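You operate a simulated robot arm through the tools that you are given. There is no shell and no other tool. Be economical: measure what you need, move in short steps, check, and stop when the job is done.

You run a simulated robot arm. Do the job below in one go: nothing can be reset, and whatever is moved stays where it is left.

JOB
Move the green roll to the green mat and wipe the smears off the glass and the yellow mat.
Fine: use the white pad and put it back. What is to be rubbed or washed off counts as gone when no trace of it is left.
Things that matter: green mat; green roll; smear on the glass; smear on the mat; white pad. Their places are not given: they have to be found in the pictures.

The check looks at the end state, three seconds after you hand in, the way a careful person would. Anything else that was tipped, shoved, dropped, spilled or broken makes it a failure.

ROBOT AND FRAMES
A 7-joint arm with a fingered hand, fixed in place. Base frame: the origin is at the foot of the arm, x ahead of it, y to its left, z up. Lengths are in mm, angles in degrees, forces in N, time in s.
Its first joint turns from -166.0 to 166.0 degrees. Payload 4 kg.
The TCP is the grasp point between the finger pads, 30 mm short of the fingertips. In the tool frame z runs along the fingers and y along their closing line. The gripper opens to 104 mm. The gripper's body begins 35 mm behind the TCP. The gripper is a hand of 4 fingers: y runs from the thumb to the fingers, the wrist lies at [-15, -113, -190] in the tool frame, and closing takes about 1.5 s.
Orientation is that of the tool frame in the base frame, as a unit quaternion [x, y, z, w]. With the fingers straight down and the wrist toward the robot, the tool's x, y and z point along [0, 1, 0], [1, 0, 0] and [0, 0, -1] of the base frame.

CONTROLS
- The arm moves only by the tool step_arm. Its argument "steps" is a list of rows, each a list of 7 numbers: the turn, a rotation vector about the base's x, y, z in units of 8 degrees (1.0 is 8 degrees), then the shift along the base's x, y, z in units of 25 mm (1.0 is 25 mm), then the gripper command, from -1 (fully open) to 1 (shut), values between in proportion. In form: [[ax, ay, az, x, y, z, claw], ...]. A call has 1 to 12 rows; each row shifts and turns the commanded pose from where the row before left it. A call with a number of a shift or a turn outside -1 to 1 is refused whole. Each row takes 0.2 s and may step no farther than 50 mm and 8.6 degrees from the row before; otherwise, or with a gripper value out of range, the whole call is refused. A pose out of reach is approached as far as the arm can. The call stops where the force on the tool passes 40 N (or 10 N more than at its start, if that is more) or the arm is blocked; 0.2 s more then pass. The fingers move at their own pace (about 153 mm/s each) and stop on an object; they squeeze with about 23 N. The grip force told is the motor's: it shows also when the fingers shut on nothing. Time passes only in rows, and 0.2 s behind the last, so rows that do not move let the fingers close. The reply holds the time, the measured pose of the TCP, the force on the tool along the base axes, the opening and the grip force, in the units named above and with some noise, with the torque about the TCP (base axes, N m) and any sound that the robot's microphone picked up.
- Cameras (640 x 400 px; columns grow to the right, rows downward): "scene" is fixed at [400.3, 650.9, 1609.7]; the picture's right is [-0.80, -0.59, 0.00], its down [-0.44, 0.59, -0.68] and it looks along [0.40, -0.54, -0.74] (base axes); focal length 368 px, centre (320, 200). "wrist" rides on the gripper at [61, -92, -130] in the tool frame; the picture's right is [-0.81, 0.28, -0.52], its down [-0.53, -0.71, 0.46] and it looks along [-0.24, 0.64, 0.72] (tool axes); focal length 275 px, centre (320, 200).
- grab_frame(camera): a new picture of that camera. The clock stands still meanwhile.
- hand_shape(shape): the hand has 4 fingers and takes this shape, open, in about a second: jaw (thumb against the fingers, like two jaws); tri (thumb and two fingers); tip (a fingertip pinch); poke (one finger out to press); point (the index stretched); flat (the hand flat); cup (the hand cupped); fist (a fist). The gripper value then closes the fingers along that shape, each until it touches; the sizes above hold for jaw. It gives what a move gives, with no picture.
- measure_at(camera, pixels): for up to 12 pixels [column, row] of the newest picture of that camera ("zoom" is the newest enlarged one), the place [x, y, z] in the base frame of the surface seen there, good to about 2 mm. The clock stands still meanwhile.
- inspect(camera, box): a new picture of the part [left, top, right, bottom] of that camera's present view, enlarged. The clock stands still meanwhile.
- finish_job(): hands the job in; it is judged then, once.

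Keep the steps short. Do not move on a guess: measure, check each grasp and each placing, and mend mistakes. In all there are 80 turns and 54 pictures (those below and enlarged ones count). Leave the gripper open and the arm clear of the work at the hand-in unless told otherwise, and finish with a single line.

The tools are called after "Emit:" as name(argument=value, ...) on one line, values as JSON. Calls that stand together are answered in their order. step_arm: Moves the arm, as the interface text tells. Its arguments: {"type":"object","properties":{"steps":{"type":"array","items":{"type":"array","items":{"type":"number"}}}},"required":["steps"]} The other tools are called the same way: hand_shape (shape) gives the hand a shape; grab_frame (camera) takes a picture; measure_at (camera, pixels) gives the place of the surface under pixels of a picture; inspect (camera, box) takes an enlarged picture of a part of a camera's view; finish_job () hands the job in.

At the start:

```text
time_s: 0.0
tcp_pos: [477.4, 227.3, 1163.7]
orientation: [0.707, 0.707, 0.001, 0.0]
ft_force: [-0.3, -0.6, -0.5]
moment: [-0.01, 0.0, -0.01]
finger_gap: 103.7
grip_force: 0.2
shape: jaw
```

scene: 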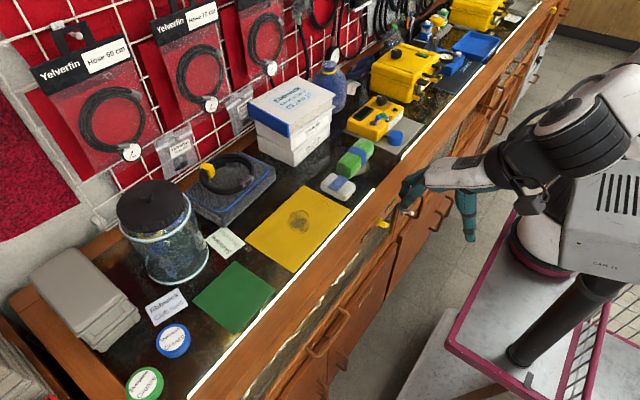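
wrist: 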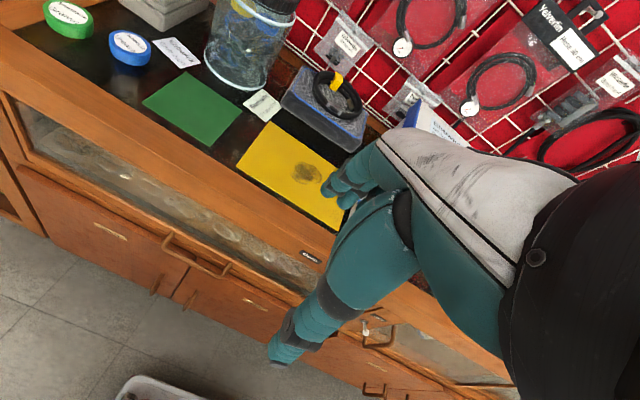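

I see the yellow mat with a smear near (298,222), the green mat near (234,296), a white/blue pad near (338,186), and a green roll near (355,157). I'll enlarge these areas and look for the smear on the glass.

Emit:
inspect(camera="scene", box=[220, 120, 420, 245])

Emit:
inspect(camera="scene", box=[90, 170, 290, 295])

Emit:
measure_at(camera="scene", pixels=[[298, 222], [338, 186], [348, 166], [360, 148], [234, 296], [170, 240], [250, 238], [302, 185], [348, 208], [294, 270], [200, 298], [300, 250]])

```text
3.20 times, centred on (320, 182) of scene
```

zoom: 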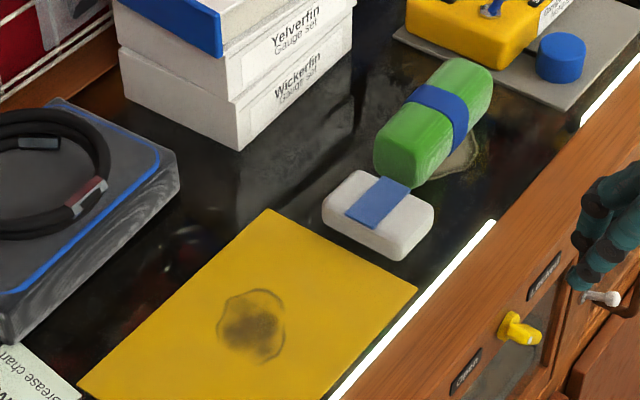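

```text
3.20 times, centred on (190, 232) of scene
```

zoom: 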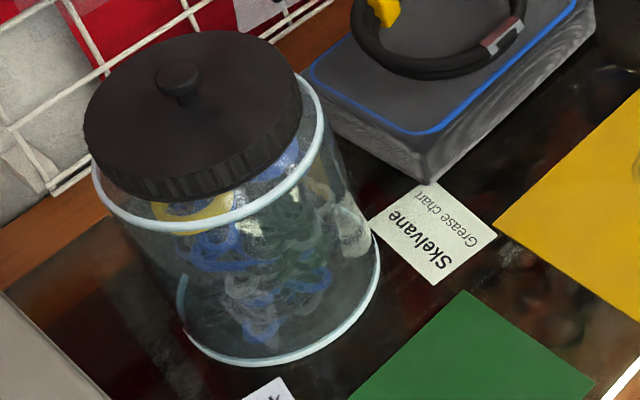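

```text
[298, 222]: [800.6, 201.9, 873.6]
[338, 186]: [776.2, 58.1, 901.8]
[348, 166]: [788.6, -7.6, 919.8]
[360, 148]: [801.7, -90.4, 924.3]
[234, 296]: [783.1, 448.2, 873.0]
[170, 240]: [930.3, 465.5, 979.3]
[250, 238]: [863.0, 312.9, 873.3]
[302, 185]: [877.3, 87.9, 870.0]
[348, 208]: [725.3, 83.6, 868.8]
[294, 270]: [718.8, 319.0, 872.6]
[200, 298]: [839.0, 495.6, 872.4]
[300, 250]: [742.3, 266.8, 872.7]
```

The counter top is glass. I can see a smear beside and under the roll at about scene (364,168). Next I'll measure the outlines of the roll, the pad and the smears.

Emit:
inspect(camera="scene", box=[310, 130, 390, 210])

```text
5.00 times, centred on (350, 170) of scene
```

zoom: 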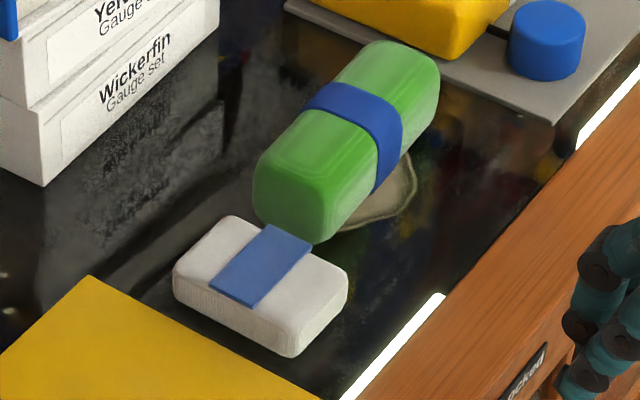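

Now the outlines of the roll, pad and glass smear, taken from this zoom.

Emit:
measure_at(camera="zoom", pixels=[[262, 158], [325, 170], [435, 65], [370, 45], [350, 100], [415, 195], [372, 222], [413, 155], [318, 238], [345, 130], [395, 120], [378, 185]])

Emit:
measure_at(camera="zoom", pixels=[[178, 268], [232, 220], [342, 275], [293, 330], [262, 262], [292, 352], [175, 295], [346, 298], [90, 280], [265, 380], [440, 296], [300, 180]])

```text
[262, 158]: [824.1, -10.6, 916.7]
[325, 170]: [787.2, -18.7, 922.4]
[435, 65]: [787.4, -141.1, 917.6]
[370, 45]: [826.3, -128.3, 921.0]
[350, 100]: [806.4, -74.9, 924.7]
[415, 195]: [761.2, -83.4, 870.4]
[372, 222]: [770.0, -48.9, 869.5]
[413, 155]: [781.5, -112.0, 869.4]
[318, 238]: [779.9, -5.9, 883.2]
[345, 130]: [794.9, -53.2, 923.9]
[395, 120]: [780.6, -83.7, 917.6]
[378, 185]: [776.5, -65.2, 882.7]
```

```text
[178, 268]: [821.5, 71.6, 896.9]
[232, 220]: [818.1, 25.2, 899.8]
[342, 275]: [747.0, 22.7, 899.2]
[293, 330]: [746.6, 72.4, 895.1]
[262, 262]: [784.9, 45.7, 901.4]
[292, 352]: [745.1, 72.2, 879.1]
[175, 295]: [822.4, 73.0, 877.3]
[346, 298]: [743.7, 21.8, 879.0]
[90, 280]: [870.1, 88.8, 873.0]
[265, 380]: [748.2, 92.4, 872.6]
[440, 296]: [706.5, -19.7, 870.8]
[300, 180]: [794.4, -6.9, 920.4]
```

The roll spans x 777–830 and y −140 to −5, with its top at 924. The pad spans x 743–823 and y 22–74, with its top at 901. Now I'll measure the green mat corners and the nearby obstacles.

Emit:
measure_at(camera="scene", pixels=[[237, 263], [274, 291], [234, 331], [196, 297], [208, 262], [178, 285], [292, 163], [328, 100], [300, 85], [275, 175], [370, 138], [385, 150]])

Emit:
inspect(camera="scene", box=[140, 220, 300, 345])

```text
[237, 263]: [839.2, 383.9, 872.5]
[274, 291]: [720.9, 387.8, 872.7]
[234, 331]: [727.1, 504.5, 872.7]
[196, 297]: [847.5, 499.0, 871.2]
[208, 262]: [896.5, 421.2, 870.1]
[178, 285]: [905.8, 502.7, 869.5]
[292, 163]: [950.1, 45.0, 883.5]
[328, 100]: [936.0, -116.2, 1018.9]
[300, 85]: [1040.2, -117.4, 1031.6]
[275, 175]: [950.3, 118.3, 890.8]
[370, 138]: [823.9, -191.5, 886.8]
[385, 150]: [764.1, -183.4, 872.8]
```

```text
3.20 times, centred on (220, 282) of scene
```

zoom: 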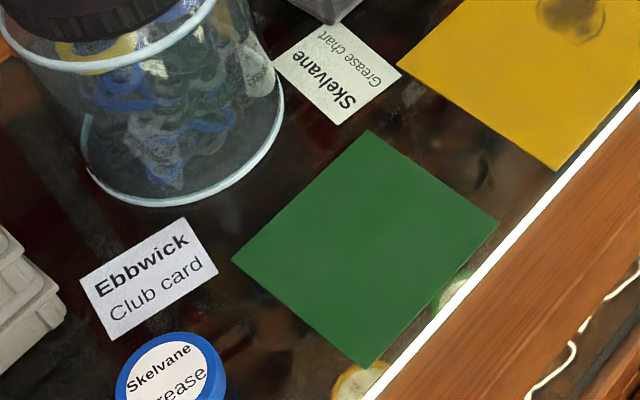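

The green mat is centred at about (783,444), the top of its surface is at 872, and there is free space around it. First I'll move above the roll with the hand open.

Emit:
step_arm(steps=[[0, 0, 0, 1, -1, -0.3, -1], [0, 0, 0, 1, -1, -0.3, -1], [0, 0, 0, 1, -1, -0.3, -1], [0, 0, 0, 1, -1, -0.3, -1], [0, 0, 0, 1, -1, -0.3, -1], [0, 0, 0, 1, -1, -0.3, -1], [0, 0, 0, 1, -1, -0.3, -1], [0, 0, 0, 1, -1, -0.3, -1], [0, 0, 0, 1, -1, -0.3, -1], [0, 0, 0, 1, -1, -0.3, -1], [0, 0, 0, 1, -1, -0.4, -1], [0, 0, 0, 1, -1, -0.4, -1]])

Emit:
grab_frame(camera="wrist")

Emit:
grab_frame(camera="scene")

```text
time_s: 2.6
tcp_pos: [775.1, -71.9, 1068.3]
orientation: [0.707, 0.707, 0.0, 0.0]
ft_force: [0.2, -0.5, -0.4]
moment: [-0.02, -0.01, 0.01]
finger_gap: 103.5
grip_force: 0.0
shape: jaw
```

```text
47 pictures are left
```

wrist: 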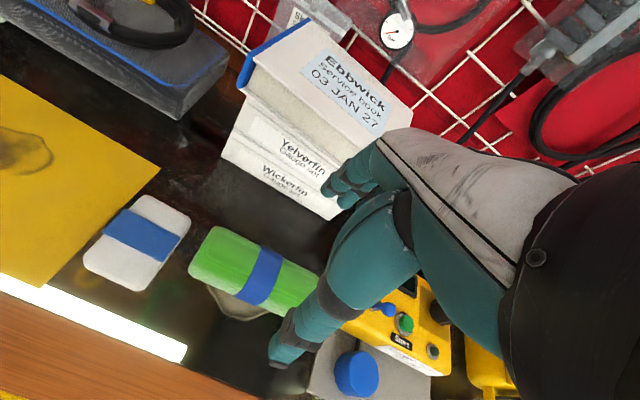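

```text
46 pictures are left
```

scene: 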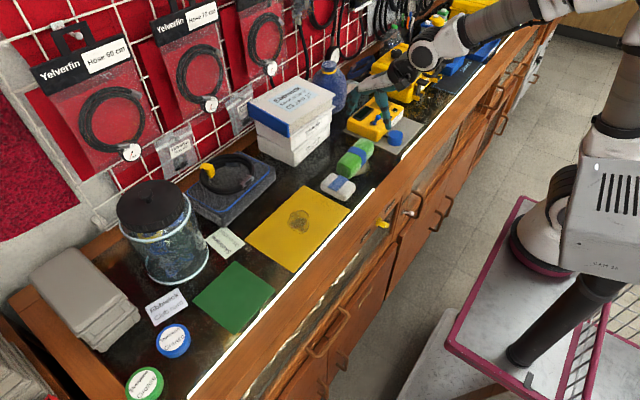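

The hand is open at (775,−72,1068), with the roll clear between the boxes and the yellow tester. I'll centre on the roll at x 803 and descend to z ≈ 925 first.

Emit:
step_arm(steps=[[0, 0, 0, 0.55, 0, -0.6, -1], [0, 0, 0, 0.55, 0, -0.6, -1], [0, 0, 0, 0, 0, -1, -1], [0, 0, 0, 0, 0, -1, -1], [0, 0, 0, 0, 0, -1, -1], [0, 0, 0, 0, 0, -0.7, -1], [0, 0, 0, 0, 0, -0.7, -1]])

Emit:
grab_frame(camera="wrist")

Emit:
inspect(camera="scene", box=[300, 100, 428, 180])

```text
time_s: 4.2
tcp_pos: [804.3, -70.3, 926.0]
orientation: [0.707, 0.707, -0.001, 0.0]
ft_force: [0.6, -0.2, -0.3]
moment: [-0.02, -0.03, 0.0]
finger_gap: 103.6
grip_force: 0.1
shape: jaw
```

```text
45 pictures are left
```

wrist: 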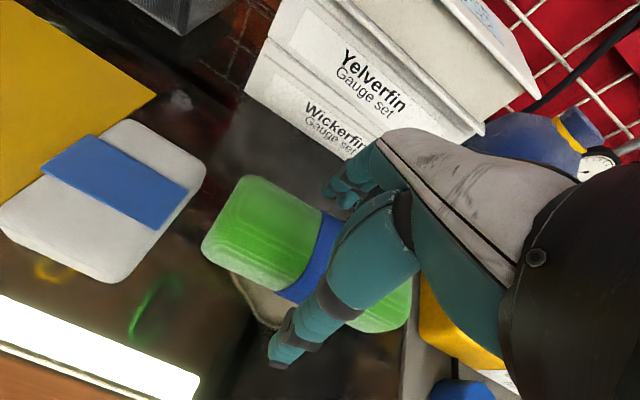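

```text
5.00 times, centred on (364, 140) of scene
```

zoom: 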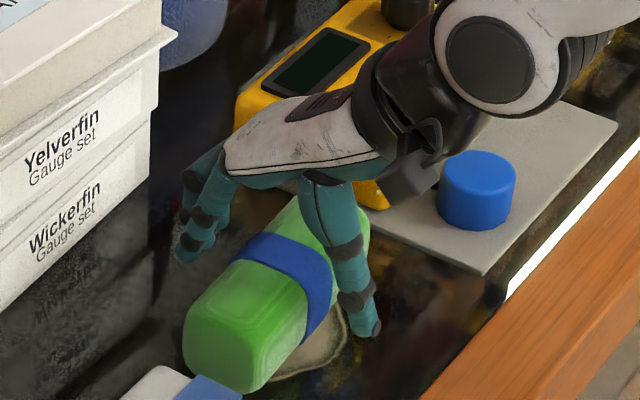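

The fingers straddle the roll. I'll go down 20 mm more and close.

Emit:
step_arm(steps=[[0, 0, 0, 0, 0, -0.4, -1], [0, 0, 0, 0, 0, -0.4, -1], [0, 0, 0, 0, 0, 0, 1], [0, 0, 0, 0, 0, 0, 1], [0, 0, 0, 0, 0, 0, 1], [0, 0, 0, 0, 0, 0, 1], [0, 0, 0, 0, 0, 0, 1], [0, 0, 0, 0, 0, 0, 1], [0, 0, 0, 0, 0, 0, 1], [0, 0, 0, 0, 0, 0, 1]])

Emit:
inspect(camera="scene", box=[300, 100, 428, 180])

```text
time_s: 6.4
tcp_pos: [803.7, -71.2, 906.7]
orientation: [0.707, 0.707, 0.0, 0.0]
ft_force: [-0.1, 0.4, -0.6]
moment: [0.0, 0.01, 0.02]
finger_gap: 48.3
grip_force: 23.3
shape: jaw
```

```text
5.00 times, centred on (364, 140) of scene
```

zoom: 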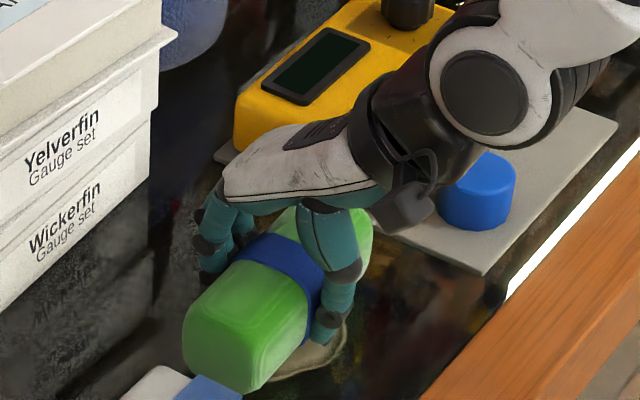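

It's gripped: gap 48 mm, 23 N. Lifting straight up now.

Emit:
step_arm(steps=[[0, 0, 0, 0, 0, 0.4, 1], [0, 0, 0, 0, 0, 0.6, 1], [0, 0, 0, 0, 0, 0.8, 1], [0, 0, 0, 0, 0, 0.8, 1], [0, 0, 0, 0, 0, 0.8, 1], [0, 0, 0, 0, 0, 0.8, 1], [0, 0, 0, 0, 0, 0.6, 1]])

Emit:
inspect(camera="scene", box=[290, 80, 450, 180])

```text
time_s: 8.0
tcp_pos: [803.2, -71.3, 1025.6]
orientation: [0.707, 0.707, 0.0, 0.0]
ft_force: [-0.3, 0.4, -1.2]
moment: [0.04, 0.0, -0.03]
finger_gap: 48.4
grip_force: 22.7
shape: jaw
```

```text
4.00 times, centred on (370, 130) of scene
```

zoom: 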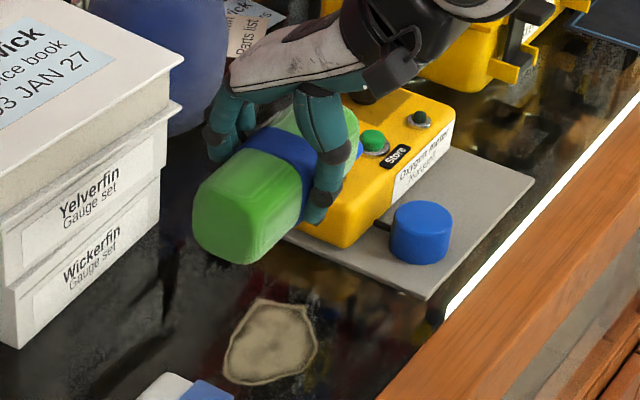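

The roll is held level and the glass smear is fully visible at zoom (270,342). I'll measure it and carry the roll toward the green mat.

Emit:
measure_at(camera="zoom", pixels=[[270, 342], [222, 372], [260, 298], [310, 308], [316, 350], [265, 386], [228, 335]])

Emit:
step_arm(steps=[[0, 0, 0, -0.04, 0.5, 0, 1], [0, 0, 0, -0.04, 1, 0, 1], [0, 0, 0, -0.04, 1, 0, 1], [0, 0, 0, -0.04, 1, 0, 1], [0, 0, 0, -0.04, 1, 0, 1], [0, 0, 0, -0.04, 1, 0, 1], [0, 0, 0, -0.04, 1, 0, 1], [0, 0, 0, -0.04, 1, 0, 1], [0, 0, 0, -0.04, 1, 0, 1], [0, 0, 0, -0.04, 1, 0, 1], [0, 0, 0, -0.04, 1, 0, 1], [0, 0, 0, -0.04, 1, 0, 1]])

Emit:
step_arm(steps=[[0, 0, 0, -0.04, 1, 0, 1], [0, 0, 0, -0.04, 1, 0, 1], [0, 0, 0, -0.04, 1, 0, 1], [0, 0, 0, -0.04, 1, 0, 1], [0, 0, 0, -0.04, 1, 0, 1], [0, 0, 0, -0.04, 1, 0, 1], [0, 0, 0, -0.04, 1, 0, 1], [0, 0, 0, -0.04, 1, 0, 1], [0, 0, 0, 0, 0.7, 0, 1], [0, 0, 0, 0, 0.4, 0, 1], [0, 0, 0, 0, 0, 0, 1]])

Emit:
grab_frame(camera="scene")

Emit:
grab_frame(camera="wrist")

```text
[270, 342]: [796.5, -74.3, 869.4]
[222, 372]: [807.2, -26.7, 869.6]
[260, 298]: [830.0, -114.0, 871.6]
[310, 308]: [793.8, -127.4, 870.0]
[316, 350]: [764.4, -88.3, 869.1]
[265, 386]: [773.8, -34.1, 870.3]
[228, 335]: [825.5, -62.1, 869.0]
```

```text
time_s: 10.6
tcp_pos: [794.2, 213.8, 1027.6]
orientation: [0.707, 0.708, 0.0, 0.0]
ft_force: [0.0, -0.3, -1.2]
moment: [-0.01, -0.01, 0.02]
finger_gap: 48.3
grip_force: 23.1
shape: jaw
```

```text
time_s: 13.0
tcp_pos: [799.8, 427.4, 1029.1]
orientation: [0.717, 0.697, 0.003, 0.0]
ft_force: [0.1, 0.4, -1.4]
moment: [-0.04, 0.02, 0.03]
finger_gap: 48.3
grip_force: 23.0
shape: jaw
```

```text
41 pictures are left
```

scene: 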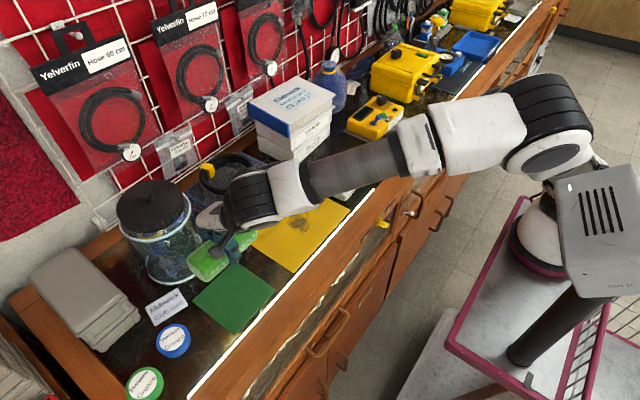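

```text
40 pictures are left
```

wrist: 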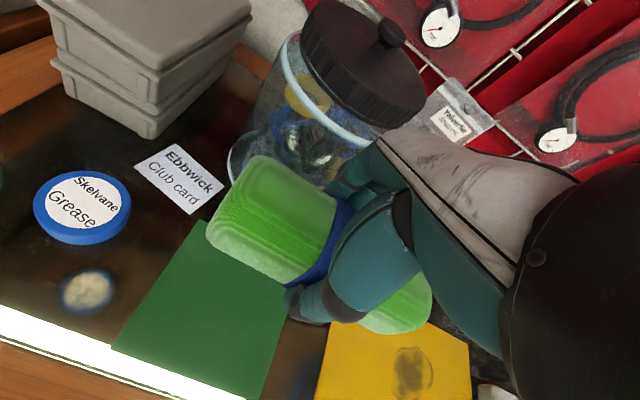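

The arm stopped short at (800,427), with a slight yaw error, so it seems to be at a joint limit in this orientation. I'll yaw the hand toward the arm's natural direction (+z) and see whether the pose settles.

Emit:
step_arm(steps=[[0, 0, 0.5, 0, 0, 0, 1], [0, 0, 0.5, 0, 0, 0, 1], [0, 0, 0.5, 0, 0, 0, 1], [0, 0, 0, 0, 0, 0, 1], [0, 0, 0, 0, 0, 0, 1]])

```text
time_s: 14.2
tcp_pos: [784.4, 441.4, 1028.1]
orientation: [0.629, 0.777, 0.0, 0.0]
ft_force: [0.2, 0.9, -2.2]
moment: [0.0, 0.0, 0.01]
finger_gap: 48.2
grip_force: 23.2
shape: jaw
```

It settled at (784,441) with a 12° yaw. Now I'll descend to about z 928 and try to ease the yaw back by 4°.

Emit:
step_arm(steps=[[0, 0, 0, 0, 0.05, -0.8, 1], [0, 0, 0, 0, 0.05, -0.8, 1], [0, 0, 0, 0, 0, -0.8, 1], [0, 0, 0, 0, 0, -0.8, 1], [0, 0, -0.5, 0, 0, -0.8, 1], [0, 0, 0, 0, 0, 0, 1], [0, 0, 0, 0, 0, 0, 1]])

Emit:
grab_frame(camera="wrist")

Emit:
inspect(camera="scene", box=[140, 200, 300, 345])

```text
time_s: 15.8
tcp_pos: [798.8, 430.4, 927.5]
orientation: [0.668, 0.745, -0.001, 0.0]
ft_force: [0.4, 0.2, -1.6]
moment: [-0.03, -0.01, 0.02]
finger_gap: 48.4
grip_force: 23.1
shape: jaw
```

```text
39 pictures are left
```

wrist: 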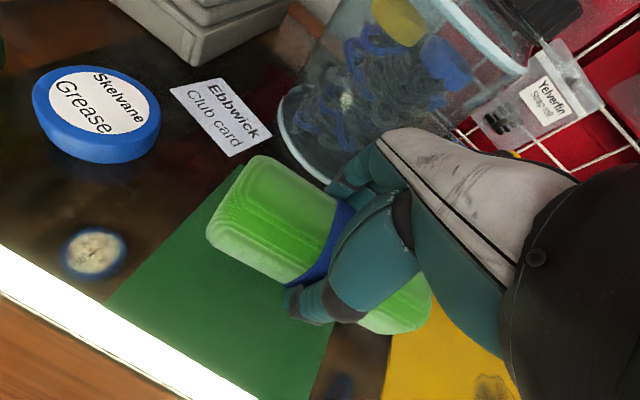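

```text
2.76 times, centred on (220, 272) of scene
```

zoom: 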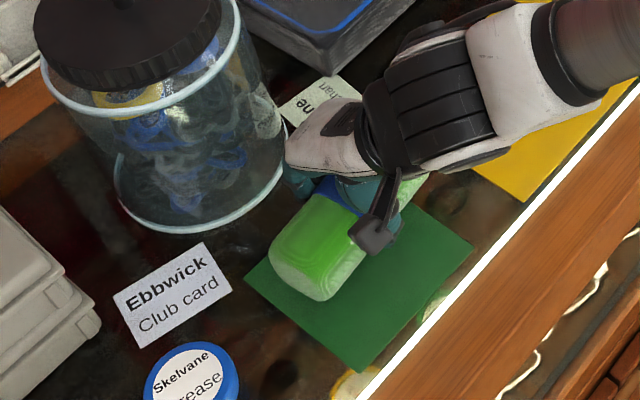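

That hit the joint limit again. I'll yaw another +16° so the commanded pose is reached.

Emit:
step_arm(steps=[[0, 0, 0.5, 0, 0, 0, 1], [0, 0, 0.5, 0, 0, 0, 1], [0, 0, 0.5, 0, 0, 0, 1], [0, 0, 0.5, 0, 0, 0, 1], [0, 0, 0, 0, 0, 0, 1], [0, 0, 0, 0, 0, 0, 1]])

```text
time_s: 17.2
tcp_pos: [781.9, 445.4, 927.8]
orientation: [0.544, 0.839, 0.0, -0.001]
ft_force: [0.2, 0.3, -2.1]
moment: [-0.03, 0.0, 0.01]
finger_gap: 48.4
grip_force: 22.7
shape: jaw
```

It reached (782,445) with the roll centred over the mat. I'll lower it to contact.

Emit:
step_arm(steps=[[0, 0, 0, 0.05, -0.05, -0.3, 1], [0, 0, 0, 0, 0, -0.25, 1], [0, 0, 0, 0, 0, -0.12, 1], [0, 0, 0, 0, 0, 0, 1]])

Emit:
inspect(camera="scene", box=[140, 200, 300, 345])

```text
time_s: 18.2
tcp_pos: [785.5, 443.0, 911.1]
orientation: [0.545, 0.839, 0.0, 0.0]
ft_force: [0.0, -0.2, -2.6]
moment: [-0.01, -0.02, 0.01]
finger_gap: 48.4
grip_force: 22.6
shape: jaw
```

```text
2.76 times, centred on (220, 272) of scene
```

zoom: 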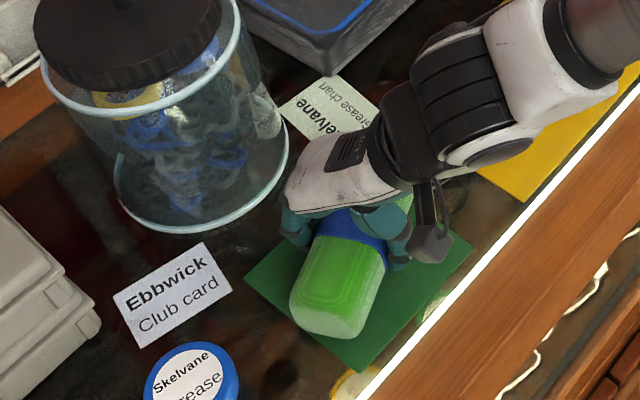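

Still about 2 mm to go. I'll inch down, then open gradually.

Emit:
step_arm(steps=[[0, 0, 0, 0, 0, -0.08, 1], [0, 0, 0, 0, 0, 0, 1], [0, 0, 0, 0, 0, 0, 0.1], [0, 0, 0, 0, 0, 0, -0.3], [0, 0, 0, 0, 0, 0, -1], [0, 0, 0, 0, 0, 0, -1], [0, 0, 0, 0, 0, 0, -1]])

Emit:
step_arm(steps=[[0, 0, 0, 0, 0, 0.4, -1], [0, 0, 0, 0, 0, 0.8, -1], [0, 0, 0, 0, 0, 1, -1], [0, 0, 0, 0, 0, 1, -1], [0, 0, 0, 0, 0, 1, -1], [0, 0, 0, 0, 0, 1, -1]])

Emit:
grab_frame(camera="wrist")

```text
time_s: 19.8
tcp_pos: [784.9, 443.3, 908.8]
orientation: [0.545, 0.839, 0.0, -0.001]
ft_force: [0.6, 0.1, 0.4]
moment: [0.03, 0.0, 0.02]
finger_gap: 103.4
grip_force: 0.1
shape: jaw
```

```text
time_s: 21.2
tcp_pos: [786.0, 443.5, 1039.2]
orientation: [0.544, 0.839, 0.0, 0.0]
ft_force: [0.8, -0.3, 0.2]
moment: [-0.01, -0.01, 0.05]
finger_gap: 103.6
grip_force: 0.0
shape: jaw
```

```text
36 pictures are left
```

wrist: 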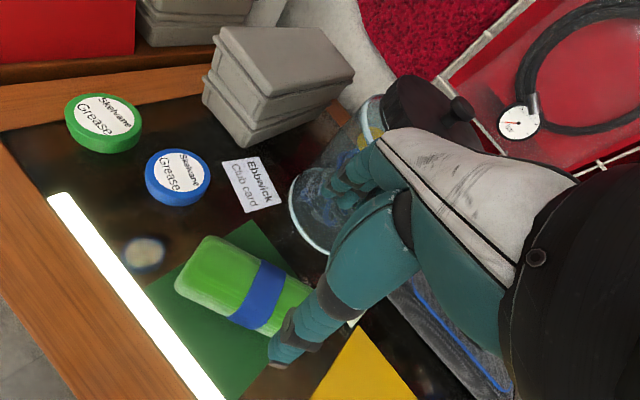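

The roll is standing on the mat. I'll travel to above the pad while yawing +66°, so the fingers straddle its 52 mm width.

Emit:
step_arm(steps=[[0, 0, 0.5, 0, -1, 0, -1], [0, 0, 0.5, 0, -1, 0, -1], [0, 0, 0.5, 0, -1, 0, -1], [0, 0, 0.5, 0, -1, 0, -1], [0, 0, 0.5, 0, -1, 0, -1], [0, 0, 0.5, 0, -1, 0, -1], [0, 0, 0.5, 0, -1, 0, -1], [0, 0, 0.5, 0, -1, 0, -1], [0, 0, 0.5, 0, -1, 0, -1], [0, 0, 0.5, 0, -1, 0, -1], [0, 0, 0.5, 0, -1, 0, -1], [0, 0, 0.5, 0, -1, 0, -1]])

Emit:
step_arm(steps=[[0, 0, 0.5, 0, -1, 0, -1], [0, 0, 0.5, 0, -1, 0, -1], [0, 0, 0.5, 0, -1, 0, -1], [0, 0, 0.5, 0, -0.8, 0, -0.7], [0, 0, 0.25, 0, 0, 0, -0.7], [0, 0, 0, 0, 0, 0, -0.7], [0, 0, 0, 0, 0, 0, -0.7]])

Emit:
grab_frame(camera="scene")

Emit:
grab_frame(camera="wrist")

```text
time_s: 23.8
tcp_pos: [786.3, 144.6, 1038.6]
orientation: [0.155, 0.988, 0.0, 0.001]
ft_force: [-0.1, -0.7, 0.6]
moment: [-0.02, -0.02, -0.01]
finger_gap: 103.5
grip_force: 0.1
shape: jaw
```

```text
time_s: 25.4
tcp_pos: [782.7, 49.6, 1039.4]
orientation: [0.0, 1.0, 0.0, 0.001]
ft_force: [-0.1, 0.2, 0.1]
moment: [0.0, 0.02, 0.0]
finger_gap: 88.4
grip_force: 0.0
shape: jaw
```

```text
35 pictures are left
```

scene: 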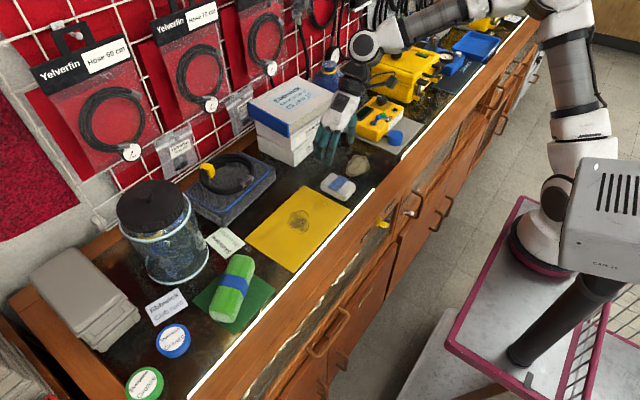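

```text
34 pictures are left
```

wrist: 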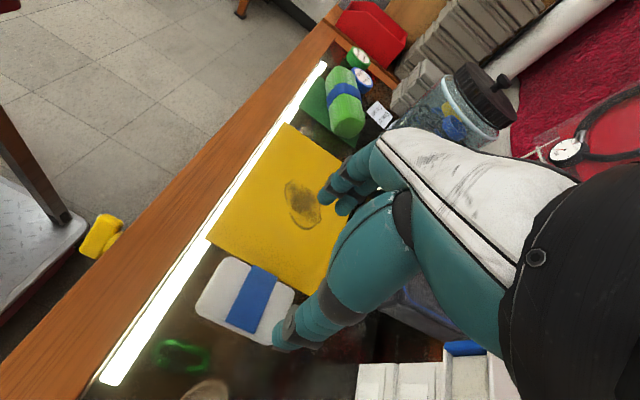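

The hand is above the pad with the orientation I wanted. I'll narrow the gap to about 75 mm and lower to z ≈ 935, then check arm clearance.

Emit:
step_arm(steps=[[0, 0, 0, 0, 0, -0.5, -0.45], [0, 0, 0, 0, -0.05, -0.7, -0.45], [0, 0, 0, 0, 0, -0.7, -0.45], [0, 0, 0, 0, 0, -0.7, -0.45], [0, 0, 0, 0, 0, -0.7, -0.45], [0, 0, 0, 0, 0, -0.7, -0.45], [0, 0, 0, 0, 0, 0, -0.45]])

Emit:
grab_frame(camera="scene")

Emit:
inspect(camera="scene", box=[280, 110, 408, 210])

```text
time_s: 27.0
tcp_pos: [783.5, 49.3, 937.3]
orientation: [0.0, 1.0, 0.0, 0.0]
ft_force: [0.4, -0.5, 0.4]
moment: [-0.04, -0.02, -0.06]
finger_gap: 75.7
grip_force: 0.1
shape: jaw
```

```text
33 pictures are left
```

scene: 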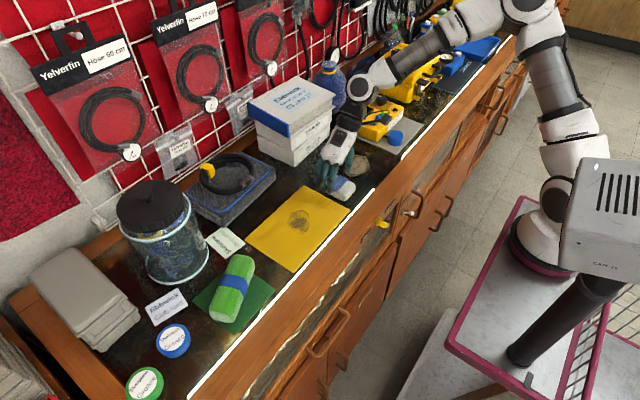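

```text
4.00 times, centred on (344, 160) of scene
```

zoom: 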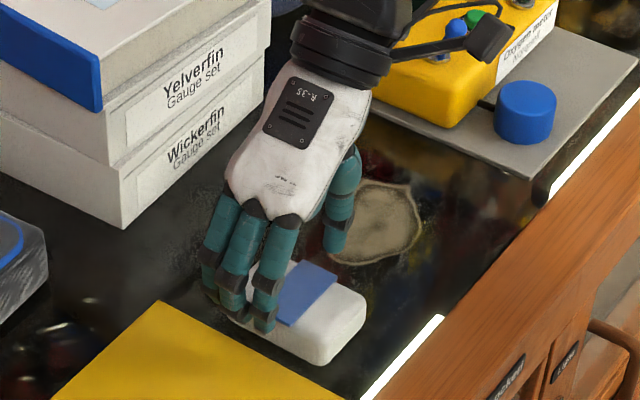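

The hand sits over the pad. Before going lower, I'll measure the forearm underside against the yellow machine, and the fingers against the pad.

Emit:
measure_at(camera="scene", pixels=[[430, 50], [400, 68], [375, 88], [420, 70], [410, 90], [385, 70], [368, 95]])

Emit:
measure_at(camera="zoom", pixels=[[210, 285], [238, 305], [268, 322], [335, 240], [300, 280], [350, 295]])

```text
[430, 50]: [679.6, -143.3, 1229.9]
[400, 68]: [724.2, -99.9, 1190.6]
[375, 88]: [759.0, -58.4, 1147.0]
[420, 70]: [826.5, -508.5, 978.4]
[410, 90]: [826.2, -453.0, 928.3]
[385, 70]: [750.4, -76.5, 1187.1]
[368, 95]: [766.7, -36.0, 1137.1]
```

```text
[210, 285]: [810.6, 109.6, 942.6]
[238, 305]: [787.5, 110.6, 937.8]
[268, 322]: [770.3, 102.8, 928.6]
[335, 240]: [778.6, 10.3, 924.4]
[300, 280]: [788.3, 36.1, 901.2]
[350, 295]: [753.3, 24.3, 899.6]
```

The forearm is well clear of the machines. Lowering to z ≈ 906 and closing on the pad.

Emit:
step_arm(steps=[[0, 0, 0, 0, -0.03, -0.5, -0.45], [0, 0, 0, 0, 0, -0.5, -0.45], [0, 0, 0, 0, 0, -0.25, -0.45], [0, 0, 0, 0, 0, 0, -0.45], [0, 0, 0, 0, 0, 0, 0.2], [0, 0, 0, 0, 0, 0, 1], [0, 0, 0, 0, 0, 0, 1], [0, 0, 0, 0, 0, 0, 1], [0, 0, 0, 0, 0, 0, 1], [0, 0, 0, 0, 0, 0, 1]])

Emit:
inspect(camera="scene", box=[280, 110, 408, 210])

```text
time_s: 29.2
tcp_pos: [784.1, 47.0, 908.3]
orientation: [0.001, 1.0, 0.0, 0.0]
ft_force: [0.0, -0.5, 0.4]
moment: [-0.03, -0.02, 0.0]
finger_gap: 52.0
grip_force: 22.3
shape: jaw
```

```text
4.00 times, centred on (344, 160) of scene
```

zoom: 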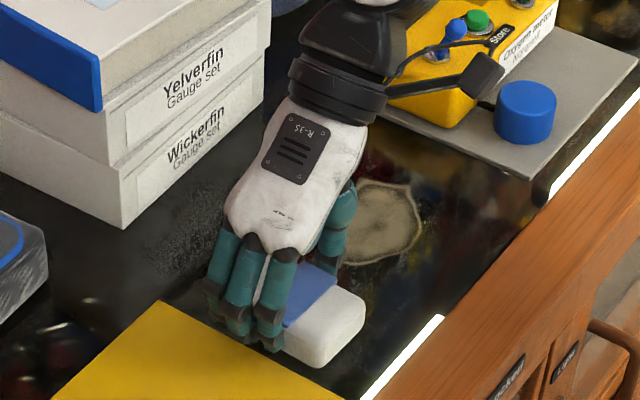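

The pad is held (52 mm, 22 N). Before wiping toward −y I'll measure how low the wrist and camera hang compared with the tester.

Emit:
measure_at(camera="zoom", pixels=[[345, 170], [372, 115], [390, 95], [475, 85], [460, 110], [520, 12], [450, 40], [400, 130], [525, 95], [340, 215]])

```text
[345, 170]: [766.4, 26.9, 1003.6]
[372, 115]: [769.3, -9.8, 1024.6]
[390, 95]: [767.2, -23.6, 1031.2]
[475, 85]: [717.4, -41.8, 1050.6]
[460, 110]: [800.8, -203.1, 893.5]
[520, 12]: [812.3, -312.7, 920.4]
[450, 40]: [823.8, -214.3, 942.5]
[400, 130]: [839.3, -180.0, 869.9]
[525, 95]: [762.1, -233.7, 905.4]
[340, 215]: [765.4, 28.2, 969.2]
```

There is plenty of clearance (wrist bottom about 1025, tester top about 945). I'll lift the pad slightly, move it over the near end of the glass smear at (797,−30), and lower to light contact.

Emit:
step_arm(steps=[[0, 0, 0, 0, 0, 0.6, 1], [0, 0, 0, 0.2, -1, 0.2, 1], [0, 0, 0, 0.2, -1, 0, 1], [0, 0, 0, 0.1, -1, 0, 1], [0, 0, 0, 0, 0, -0.4, 1], [0, 0, 0, 0, 0, -0.3, 1], [0, 0, 0, 0, 0, -0.1, 1], [0, 0, 0, 0, 0, -0.06, 1], [0, 0, 0, 0, 0, 0, 1]])

```text
time_s: 31.2
tcp_pos: [798.6, -29.6, 906.6]
orientation: [0.0, 1.0, 0.001, 0.0]
ft_force: [0.9, -1.8, 15.9]
moment: [0.01, -0.07, -0.01]
finger_gap: 52.3
grip_force: 22.9
shape: jaw
```

Contact at 16 N. Sweeping across the smear along −y to about y −112, then back.

Emit:
step_arm(steps=[[0, 0, 0, 0, -0.6, 0, 1], [0, 0, 0, 0, -0.6, 0, 1], [0, 0, 0, 0, -0.6, 0, 1], [0, 0, 0, 0, -0.6, 0, 1], [0, 0, 0, 0, -0.5, 0, 1], [0, 0, 0, 0, -0.4, 0, 1], [0, 0, 0, -0.3, 0.5, 0, 1], [0, 0, 0, 0, 0.6, 0, 1], [0, 0, 0, 0, 0.6, 0, 1], [0, 0, 0, 0, 0.6, 0, 1], [0, 0, 0, 0, 0.6, 0, 1], [0, 0, 0, 0, 0.4, 0, 1]])

Emit:
step_arm(steps=[[0, 0, 0, 0.6, -0.6, 0, 1], [0, 0, 0, 0, -0.6, 0, 1], [0, 0, 0, 0, -0.6, 0, 1], [0, 0, 0, 0, -0.6, 0, 1], [0, 0, 0, 0, -0.5, 0, 1], [0, 0, 0, 0, -0.4, 0, 1], [0, 0, 0, -0.3, 0.6, 0, 1], [0, 0, 0, 0, 0.7, 0, 1], [0, 0, 0, 0, 0.7, 0, 1], [0, 0, 0, 0, 0.7, 0, 1], [0, 0, 0, 0, 0.7, 0, 1], [0, 0, 0, 0, 0.7, 0, 1]])

Emit:
inspect(camera="scene", box=[300, 110, 428, 190])

```text
time_s: 33.8
tcp_pos: [789.4, -29.2, 907.0]
orientation: [0.001, 1.0, 0.001, 0.0]
ft_force: [0.1, -5.2, 12.9]
moment: [-0.17, -0.03, -0.02]
finger_gap: 52.0
grip_force: 22.7
shape: jaw
```

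```text
time_s: 36.4
tcp_pos: [797.6, -6.4, 906.7]
orientation: [-0.001, 1.0, 0.0, -0.001]
ft_force: [-0.2, 0.5, 0.2]
moment: [-0.04, 0.0, -0.01]
finger_gap: 52.0
grip_force: 23.0
shape: jaw
```

```text
5.00 times, centred on (364, 150) of scene
```

zoom: 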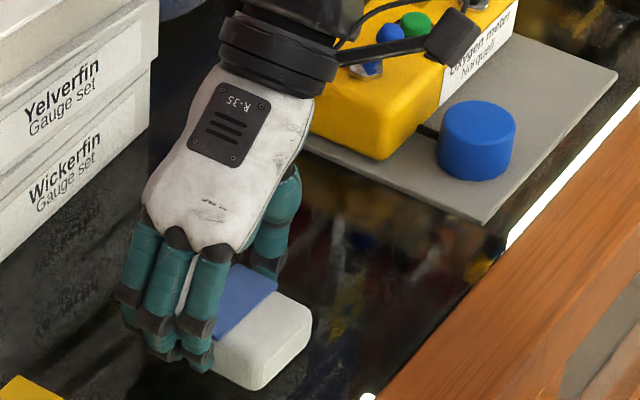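

Visible glass looks clean, though the hand covers part of it. I'll lift 25 mm and travel toward the yellow mat, then check the glass and measure the mat smear.

Emit:
step_arm(steps=[[0, 0, 0, 0, 0, 0.5, 1], [0, 0, 0, 0, 0, 0.7, 1], [0, 0, 0, 0, 1, 0, 1], [0, 0, 0, 0, 1, 0, 1], [0, 0, 0, 0, 1, 0, 1], [0, 0, 0, 0, 1, 0, 1], [0, 0, 0, 0, 1, 0, 1], [0, 0, 0, 0, 0, 0, 1]])

Emit:
inspect(camera="scene", box=[240, 120, 400, 250])

Emit:
grab_frame(camera="wrist")

```text
time_s: 38.2
tcp_pos: [797.1, 115.8, 937.4]
orientation: [0.0, 1.0, 0.0, 0.0]
ft_force: [-0.3, -0.3, 0.3]
moment: [-0.03, -0.01, 0.0]
finger_gap: 51.8
grip_force: 23.0
shape: jaw
```

```text
3.08 times, centred on (320, 185) of scene
```

zoom: 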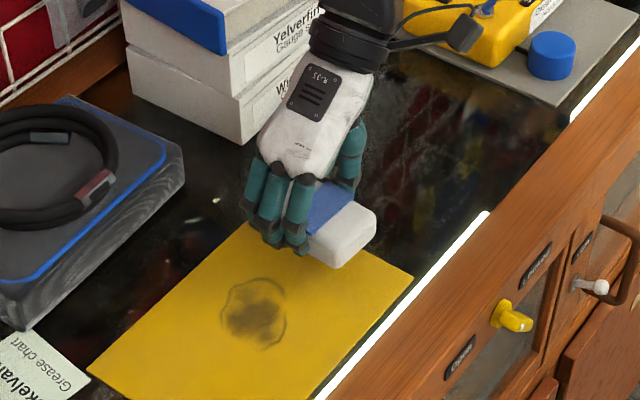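

```text
28 pictures are left
```

wrist: 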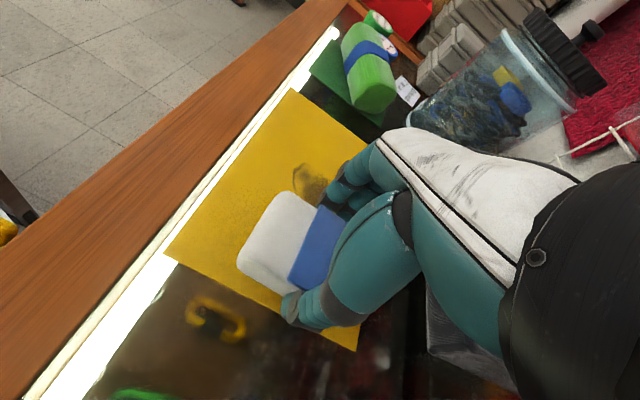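

Glass near zoom (434,139) looks clean, and I'll enlarge it to check. First I'll measure the mat smear and the pad in hand.

Emit:
measure_at(camera="zoom", pixels=[[222, 310], [258, 276], [288, 318], [262, 352], [250, 315], [338, 266], [372, 215], [340, 240], [345, 215]])

Emit:
inspect(camera="scene", box=[325, 135, 405, 185])

```text
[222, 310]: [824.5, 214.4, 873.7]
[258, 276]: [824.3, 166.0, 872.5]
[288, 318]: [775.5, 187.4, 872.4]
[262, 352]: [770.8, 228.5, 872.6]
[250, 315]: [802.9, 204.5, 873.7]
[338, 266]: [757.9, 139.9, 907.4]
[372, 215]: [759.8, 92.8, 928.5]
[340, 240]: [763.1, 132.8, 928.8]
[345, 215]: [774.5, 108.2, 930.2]
```

```text
8.00 times, centred on (365, 160) of scene
```

zoom: 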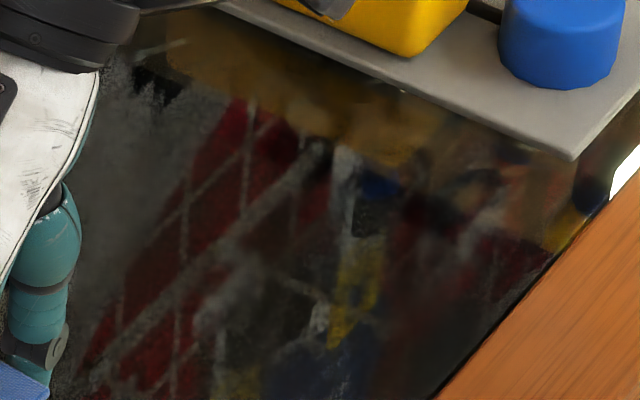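

The glass is clean, and the pad has not slipped in the grip. The mat smear spans x 770–825 and y 166–228. I'll move to (798,170) and lower to light contact, expected at TCP z ≈ 910.

Emit:
step_arm(steps=[[0, 0, 0, 0, 0.8, 0, 1], [0, 0, 0, 0, 0.8, 0, 1], [0, 0, 0, 0, 0.4, 0, 1], [0, 0, 0, 0, 0, -0.5, 1], [0, 0, 0, 0, 0, -0.4, 1], [0, 0, 0, 0, 0, -0.12, 1], [0, 0, 0, 0, 0, -0.06, 1], [0, 0, 0, 0, 0, -0.05, 1], [0, 0, 0, 0, 0, 0, 1]])

```text
time_s: 40.2
tcp_pos: [796.4, 167.8, 908.4]
orientation: [0.0, 1.0, 0.001, 0.001]
ft_force: [-0.3, -2.5, 12.9]
moment: [-0.07, 0.02, -0.02]
finger_gap: 52.0
grip_force: 23.2
shape: jaw
```

Contact at 13 N. Sweeping across the smear in y, small passes.

Emit:
step_arm(steps=[[0, 0, 0, 0, 0.5, 0, 1], [0, 0, 0, 0, 0.6, 0, 1], [0, 0, 0, 0, 0.6, 0, 1], [0, 0, 0, 0, 0.6, 0, 1], [0, 0, 0, -0.2, 0.3, 0, 1], [0, 0, 0, 0, -0.6, 0, 1], [0, 0, 0, 0, -0.6, 0, 1], [0, 0, 0, 0, -0.6, 0, 1], [0, 0, 0, 0, -0.6, 0, 1], [0, 0, 0, 0, 0, 0, 1]])

Emit:
inspect(camera="scene", box=[240, 150, 400, 280])

```text
time_s: 42.4
tcp_pos: [792.2, 172.6, 908.2]
orientation: [0.0, 1.0, 0.001, 0.001]
ft_force: [-0.6, 15.4, 19.7]
moment: [0.66, -0.04, 0.1]
finger_gap: 53.6
grip_force: 23.3
shape: jaw
```

```text
3.08 times, centred on (320, 215) of scene
```

zoom: 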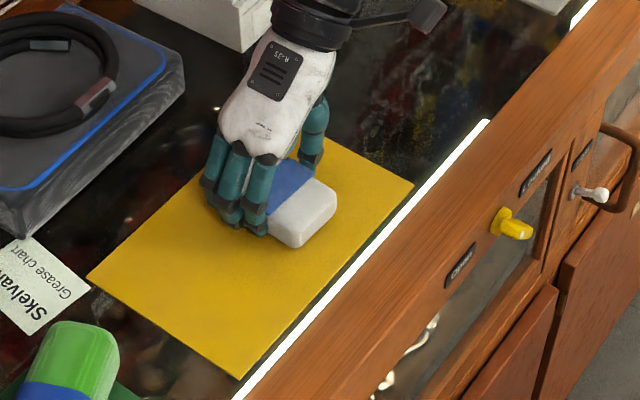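

The mat has not moved and the visible smear is gone. I'll make one more pass, shifted +x, with slightly lighter pressure, then lift and inspect.

Emit:
step_arm(steps=[[0, 0, 0, 0.2, -0.3, 0.03, 1], [0, 0, 0, 0.2, 0.4, 0, 1], [0, 0, 0, 0, 0.5, 0, 1], [0, 0, 0, 0, 0.5, 0, 1], [0, 0, 0, 0, 0.5, 0, 1], [0, 0, 0, 0, 0.5, 0, 1], [0, 0, 0, 0, 0, 0.3, 1], [0, 0, 0, 0, 0, 0.7, 1], [0, 0, 0, 0, -1, 0.3, 1], [0, 0, 0, 0, -1, 0, 1], [0, 0, 0, 0, -1, 0, 1], [0, 0, 0, 0, -1, 0, 1]])

Emit:
inspect(camera="scene", box=[240, 150, 400, 280])

Emit:
grab_frame(camera="wrist")

```text
time_s: 45.0
tcp_pos: [802.7, 124.8, 940.7]
orientation: [-0.001, 1.0, 0.0, 0.0]
ft_force: [-0.3, 0.4, -0.8]
moment: [-0.02, -0.01, 0.02]
finger_gap: 51.8
grip_force: 23.2
shape: jaw
```

```text
3.08 times, centred on (320, 215) of scene
```

zoom: 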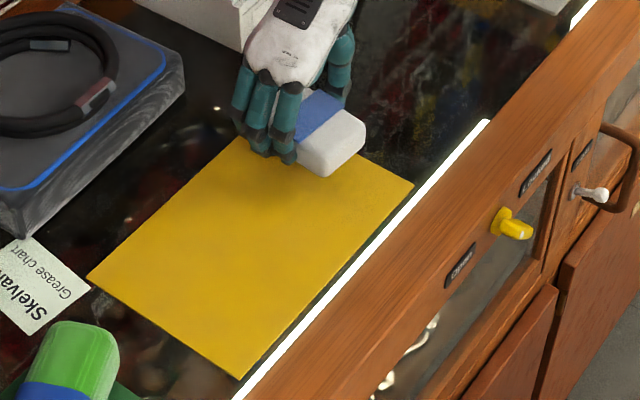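

```text
24 pictures are left
```

wrist: 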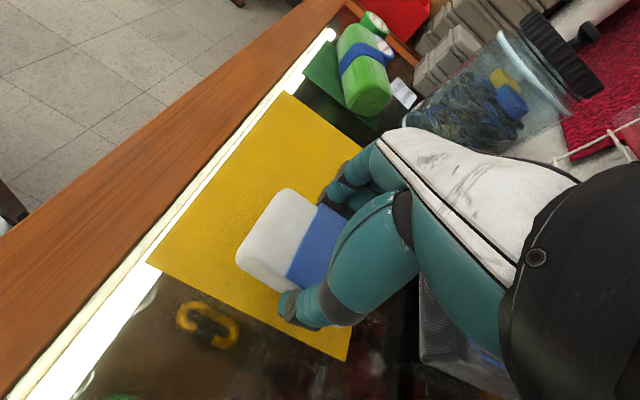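

The mat is clean. I'll check the pad's pose in the hand, then carry it back to its original place (783.5, 47.5).

Emit:
measure_at(camera="zoom", pixels=[[363, 122], [325, 147], [345, 115], [330, 172], [362, 148], [318, 118]])

Emit:
step_arm(steps=[[0, 0, 0, -0.19, -0.77, 0, 1], [0, 0, 0, -0.19, -0.77, 0, 1], [0, 0, 0, -0.19, -0.77, 0, 1], [0, 0, 0, -0.19, -0.77, 0, 1], [0, 0, 0, 0, 0, -0.4, 1], [0, 0, 0, 0, 0, -0.4, 1], [0, 0, 0, 0, 0, 0, 1]])

```text
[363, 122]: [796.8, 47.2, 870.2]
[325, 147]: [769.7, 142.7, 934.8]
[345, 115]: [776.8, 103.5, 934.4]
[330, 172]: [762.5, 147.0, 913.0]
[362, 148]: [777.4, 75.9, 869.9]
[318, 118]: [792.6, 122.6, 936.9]
```

```text
time_s: 46.6
tcp_pos: [783.8, 46.2, 923.1]
orientation: [0.0, 1.0, 0.0, 0.0]
ft_force: [0.4, 0.1, -1.5]
moment: [-0.01, -0.01, -0.02]
finger_gap: 52.0
grip_force: 22.8
shape: jaw
```

I'm above the original spot. The pad rode up about 2–3 mm in the grip, so I'll lower in small steps until contact.

Emit:
step_arm(steps=[[0, 0, 0, 0, 0.03, -0.4, 1], [0, 0, 0, 0, 0, -0.2, 1], [0, 0, 0, 0, 0, -0.08, 1], [0, 0, 0, 0, 0, 0, 1]])

Emit:
inspect(camera="scene", box=[286, 130, 414, 210])

```text
time_s: 47.6
tcp_pos: [782.9, 48.7, 905.9]
orientation: [-0.001, 1.0, 0.0, -0.001]
ft_force: [0.2, 0.4, 1.9]
moment: [-0.03, 0.04, 0.0]
finger_gap: 51.7
grip_force: 23.0
shape: jaw
```

```text
5.00 times, centred on (350, 170) of scene
```

zoom: 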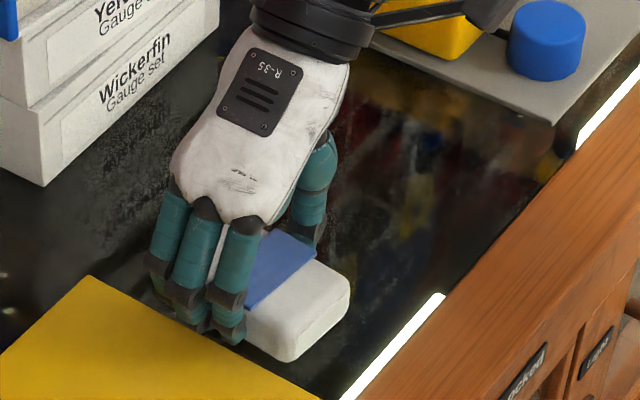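

It's touching down (1.9 N), and the pad outline matches its original pixels. I'll open to 75 mm gently and rise.

Emit:
step_arm(steps=[[0, 0, 0, 0, 0, 0, 0], [0, 0, 0, 0, 0, 0, -0.2], [0, 0, 0, 0, 0, 0, -0.45], [0, 0, 0, 0, 0, 0, -0.45], [0, 0, 0, 0, 0, 0.4, -0.45], [0, 0, 0, 0, 0, 0.8, -0.45], [0, 0, 0, 0, 0, 1, -0.45], [0, 0, 0, 0, 0, 1, -1], [0, 0, 0, 0, 0, 1, -1], [0, 0, 0, -0.5, 0, 1, -1], [0, 0, 0, -1, 0, 1, -1], [0, 0, 0, -1, 0, 1, -1]])

Emit:
step_arm(steps=[[0, 0, -0.5, -1, 0, 0.5, -1], [0, 0, -0.5, -1, 0, 0.5, -1], [0, 0, -0.5, -1, 0, 0.5, -1], [0, 0, -0.5, -1, 0, 0, -1], [0, 0, -0.5, -1, 0, 0, -1], [0, 0, -0.5, -1, 0, 0, -1], [0, 0, -0.5, -1, 0, 0, -1], [0, 0, 0, -1, 0, 0, -1], [0, 0, 0, 0, 0, 0, -1]])

Emit:
grab_frame(camera="scene")

Emit:
inspect(camera="scene", box=[286, 130, 414, 210])

Emit:
inspect(camera="scene", box=[180, 175, 360, 345])

```text
time_s: 50.2
tcp_pos: [724.9, 48.9, 1083.2]
orientation: [0.0, 1.0, -0.001, 0.0]
ft_force: [0.3, -0.9, -0.2]
moment: [0.01, 0.01, 0.0]
finger_gap: 103.5
grip_force: 0.1
shape: jaw
```

```text
time_s: 52.2
tcp_pos: [521.4, 46.9, 1122.0]
orientation: [0.242, 0.97, 0.0, 0.0]
ft_force: [0.0, 0.1, 0.0]
moment: [0.0, -0.04, 0.03]
finger_gap: 103.5
grip_force: 0.1
shape: jaw
```

```text
22 pictures are left
```

scene: 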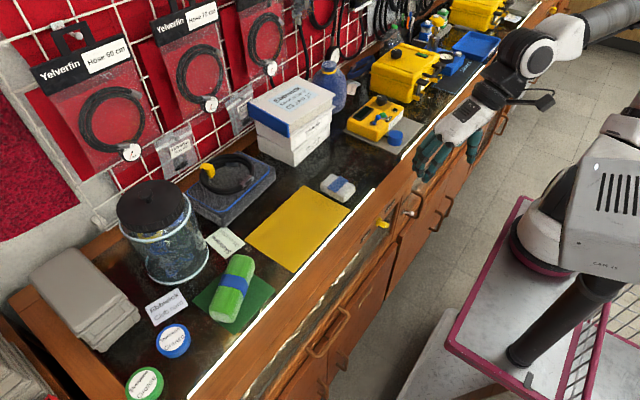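

```text
5.00 times, centred on (350, 170) of scene
```

zoom: 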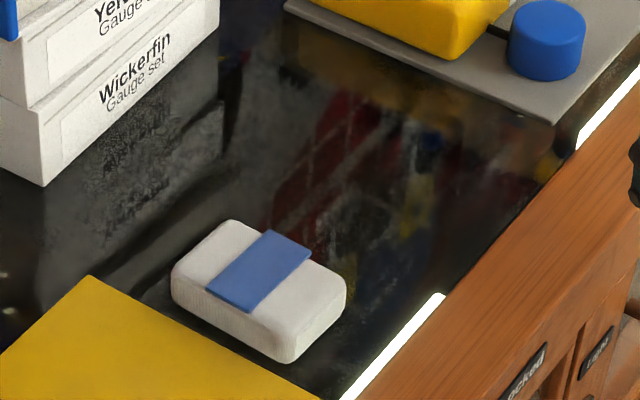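

```text
2.35 times, centred on (270, 260) of scene
```

zoom: 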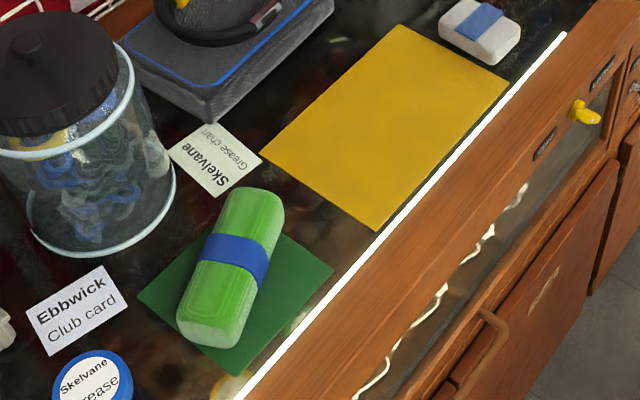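

Everything is in place. I'll confirm the pad and roll positions, and check the glass for leftover traces from a different angle with the wrist camera.

Emit:
measure_at(camera="zoom", pixels=[[190, 335], [235, 345], [235, 190], [280, 205], [240, 255], [443, 20], [467, 2], [518, 30], [492, 50]])

Emit:
grab_frame(camera="wrist")

Emit:
inspect(camera="scene", box=[325, 140, 389, 180])

```text
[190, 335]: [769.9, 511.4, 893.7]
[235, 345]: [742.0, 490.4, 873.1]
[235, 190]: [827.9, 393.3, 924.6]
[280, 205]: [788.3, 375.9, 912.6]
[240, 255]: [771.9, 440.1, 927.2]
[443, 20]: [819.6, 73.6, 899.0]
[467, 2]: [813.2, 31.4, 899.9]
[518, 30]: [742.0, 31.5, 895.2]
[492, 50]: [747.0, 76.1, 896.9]
```

```text
19 pictures are left
```

wrist: 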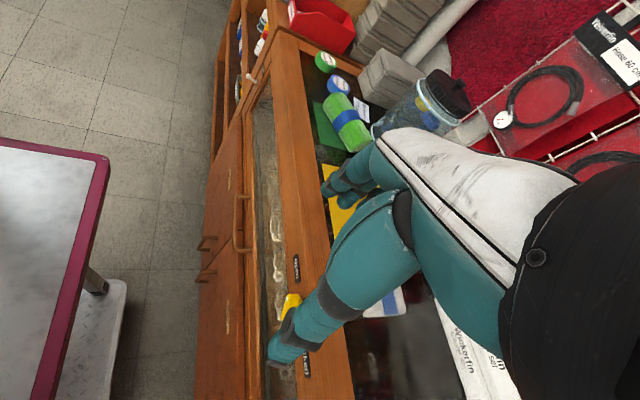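

```text
10.00 times, centred on (357, 160) of scene
```

zoom: 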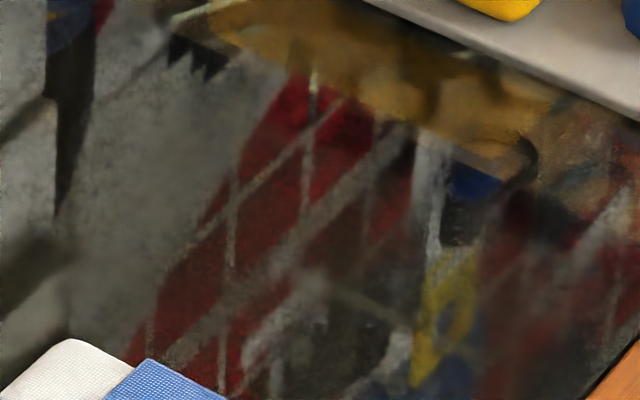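

The reflections in the glass are continuous with no smear outline, the yellow mat is clean, the pad is within about 3 mm of its start, and the roll is centred on the green mat. The hand is open and the arm is clear, so I'm handing in.

Emit:
finish_job()

```text
The job is handed in.
```

Job handed in: the green roll sits centred on the green mat at an angle with its ends about 7 mm over the edges, no trace of the smears shows on the glass or the yellow mat, and the white pad is back within about 3 mm of its start.
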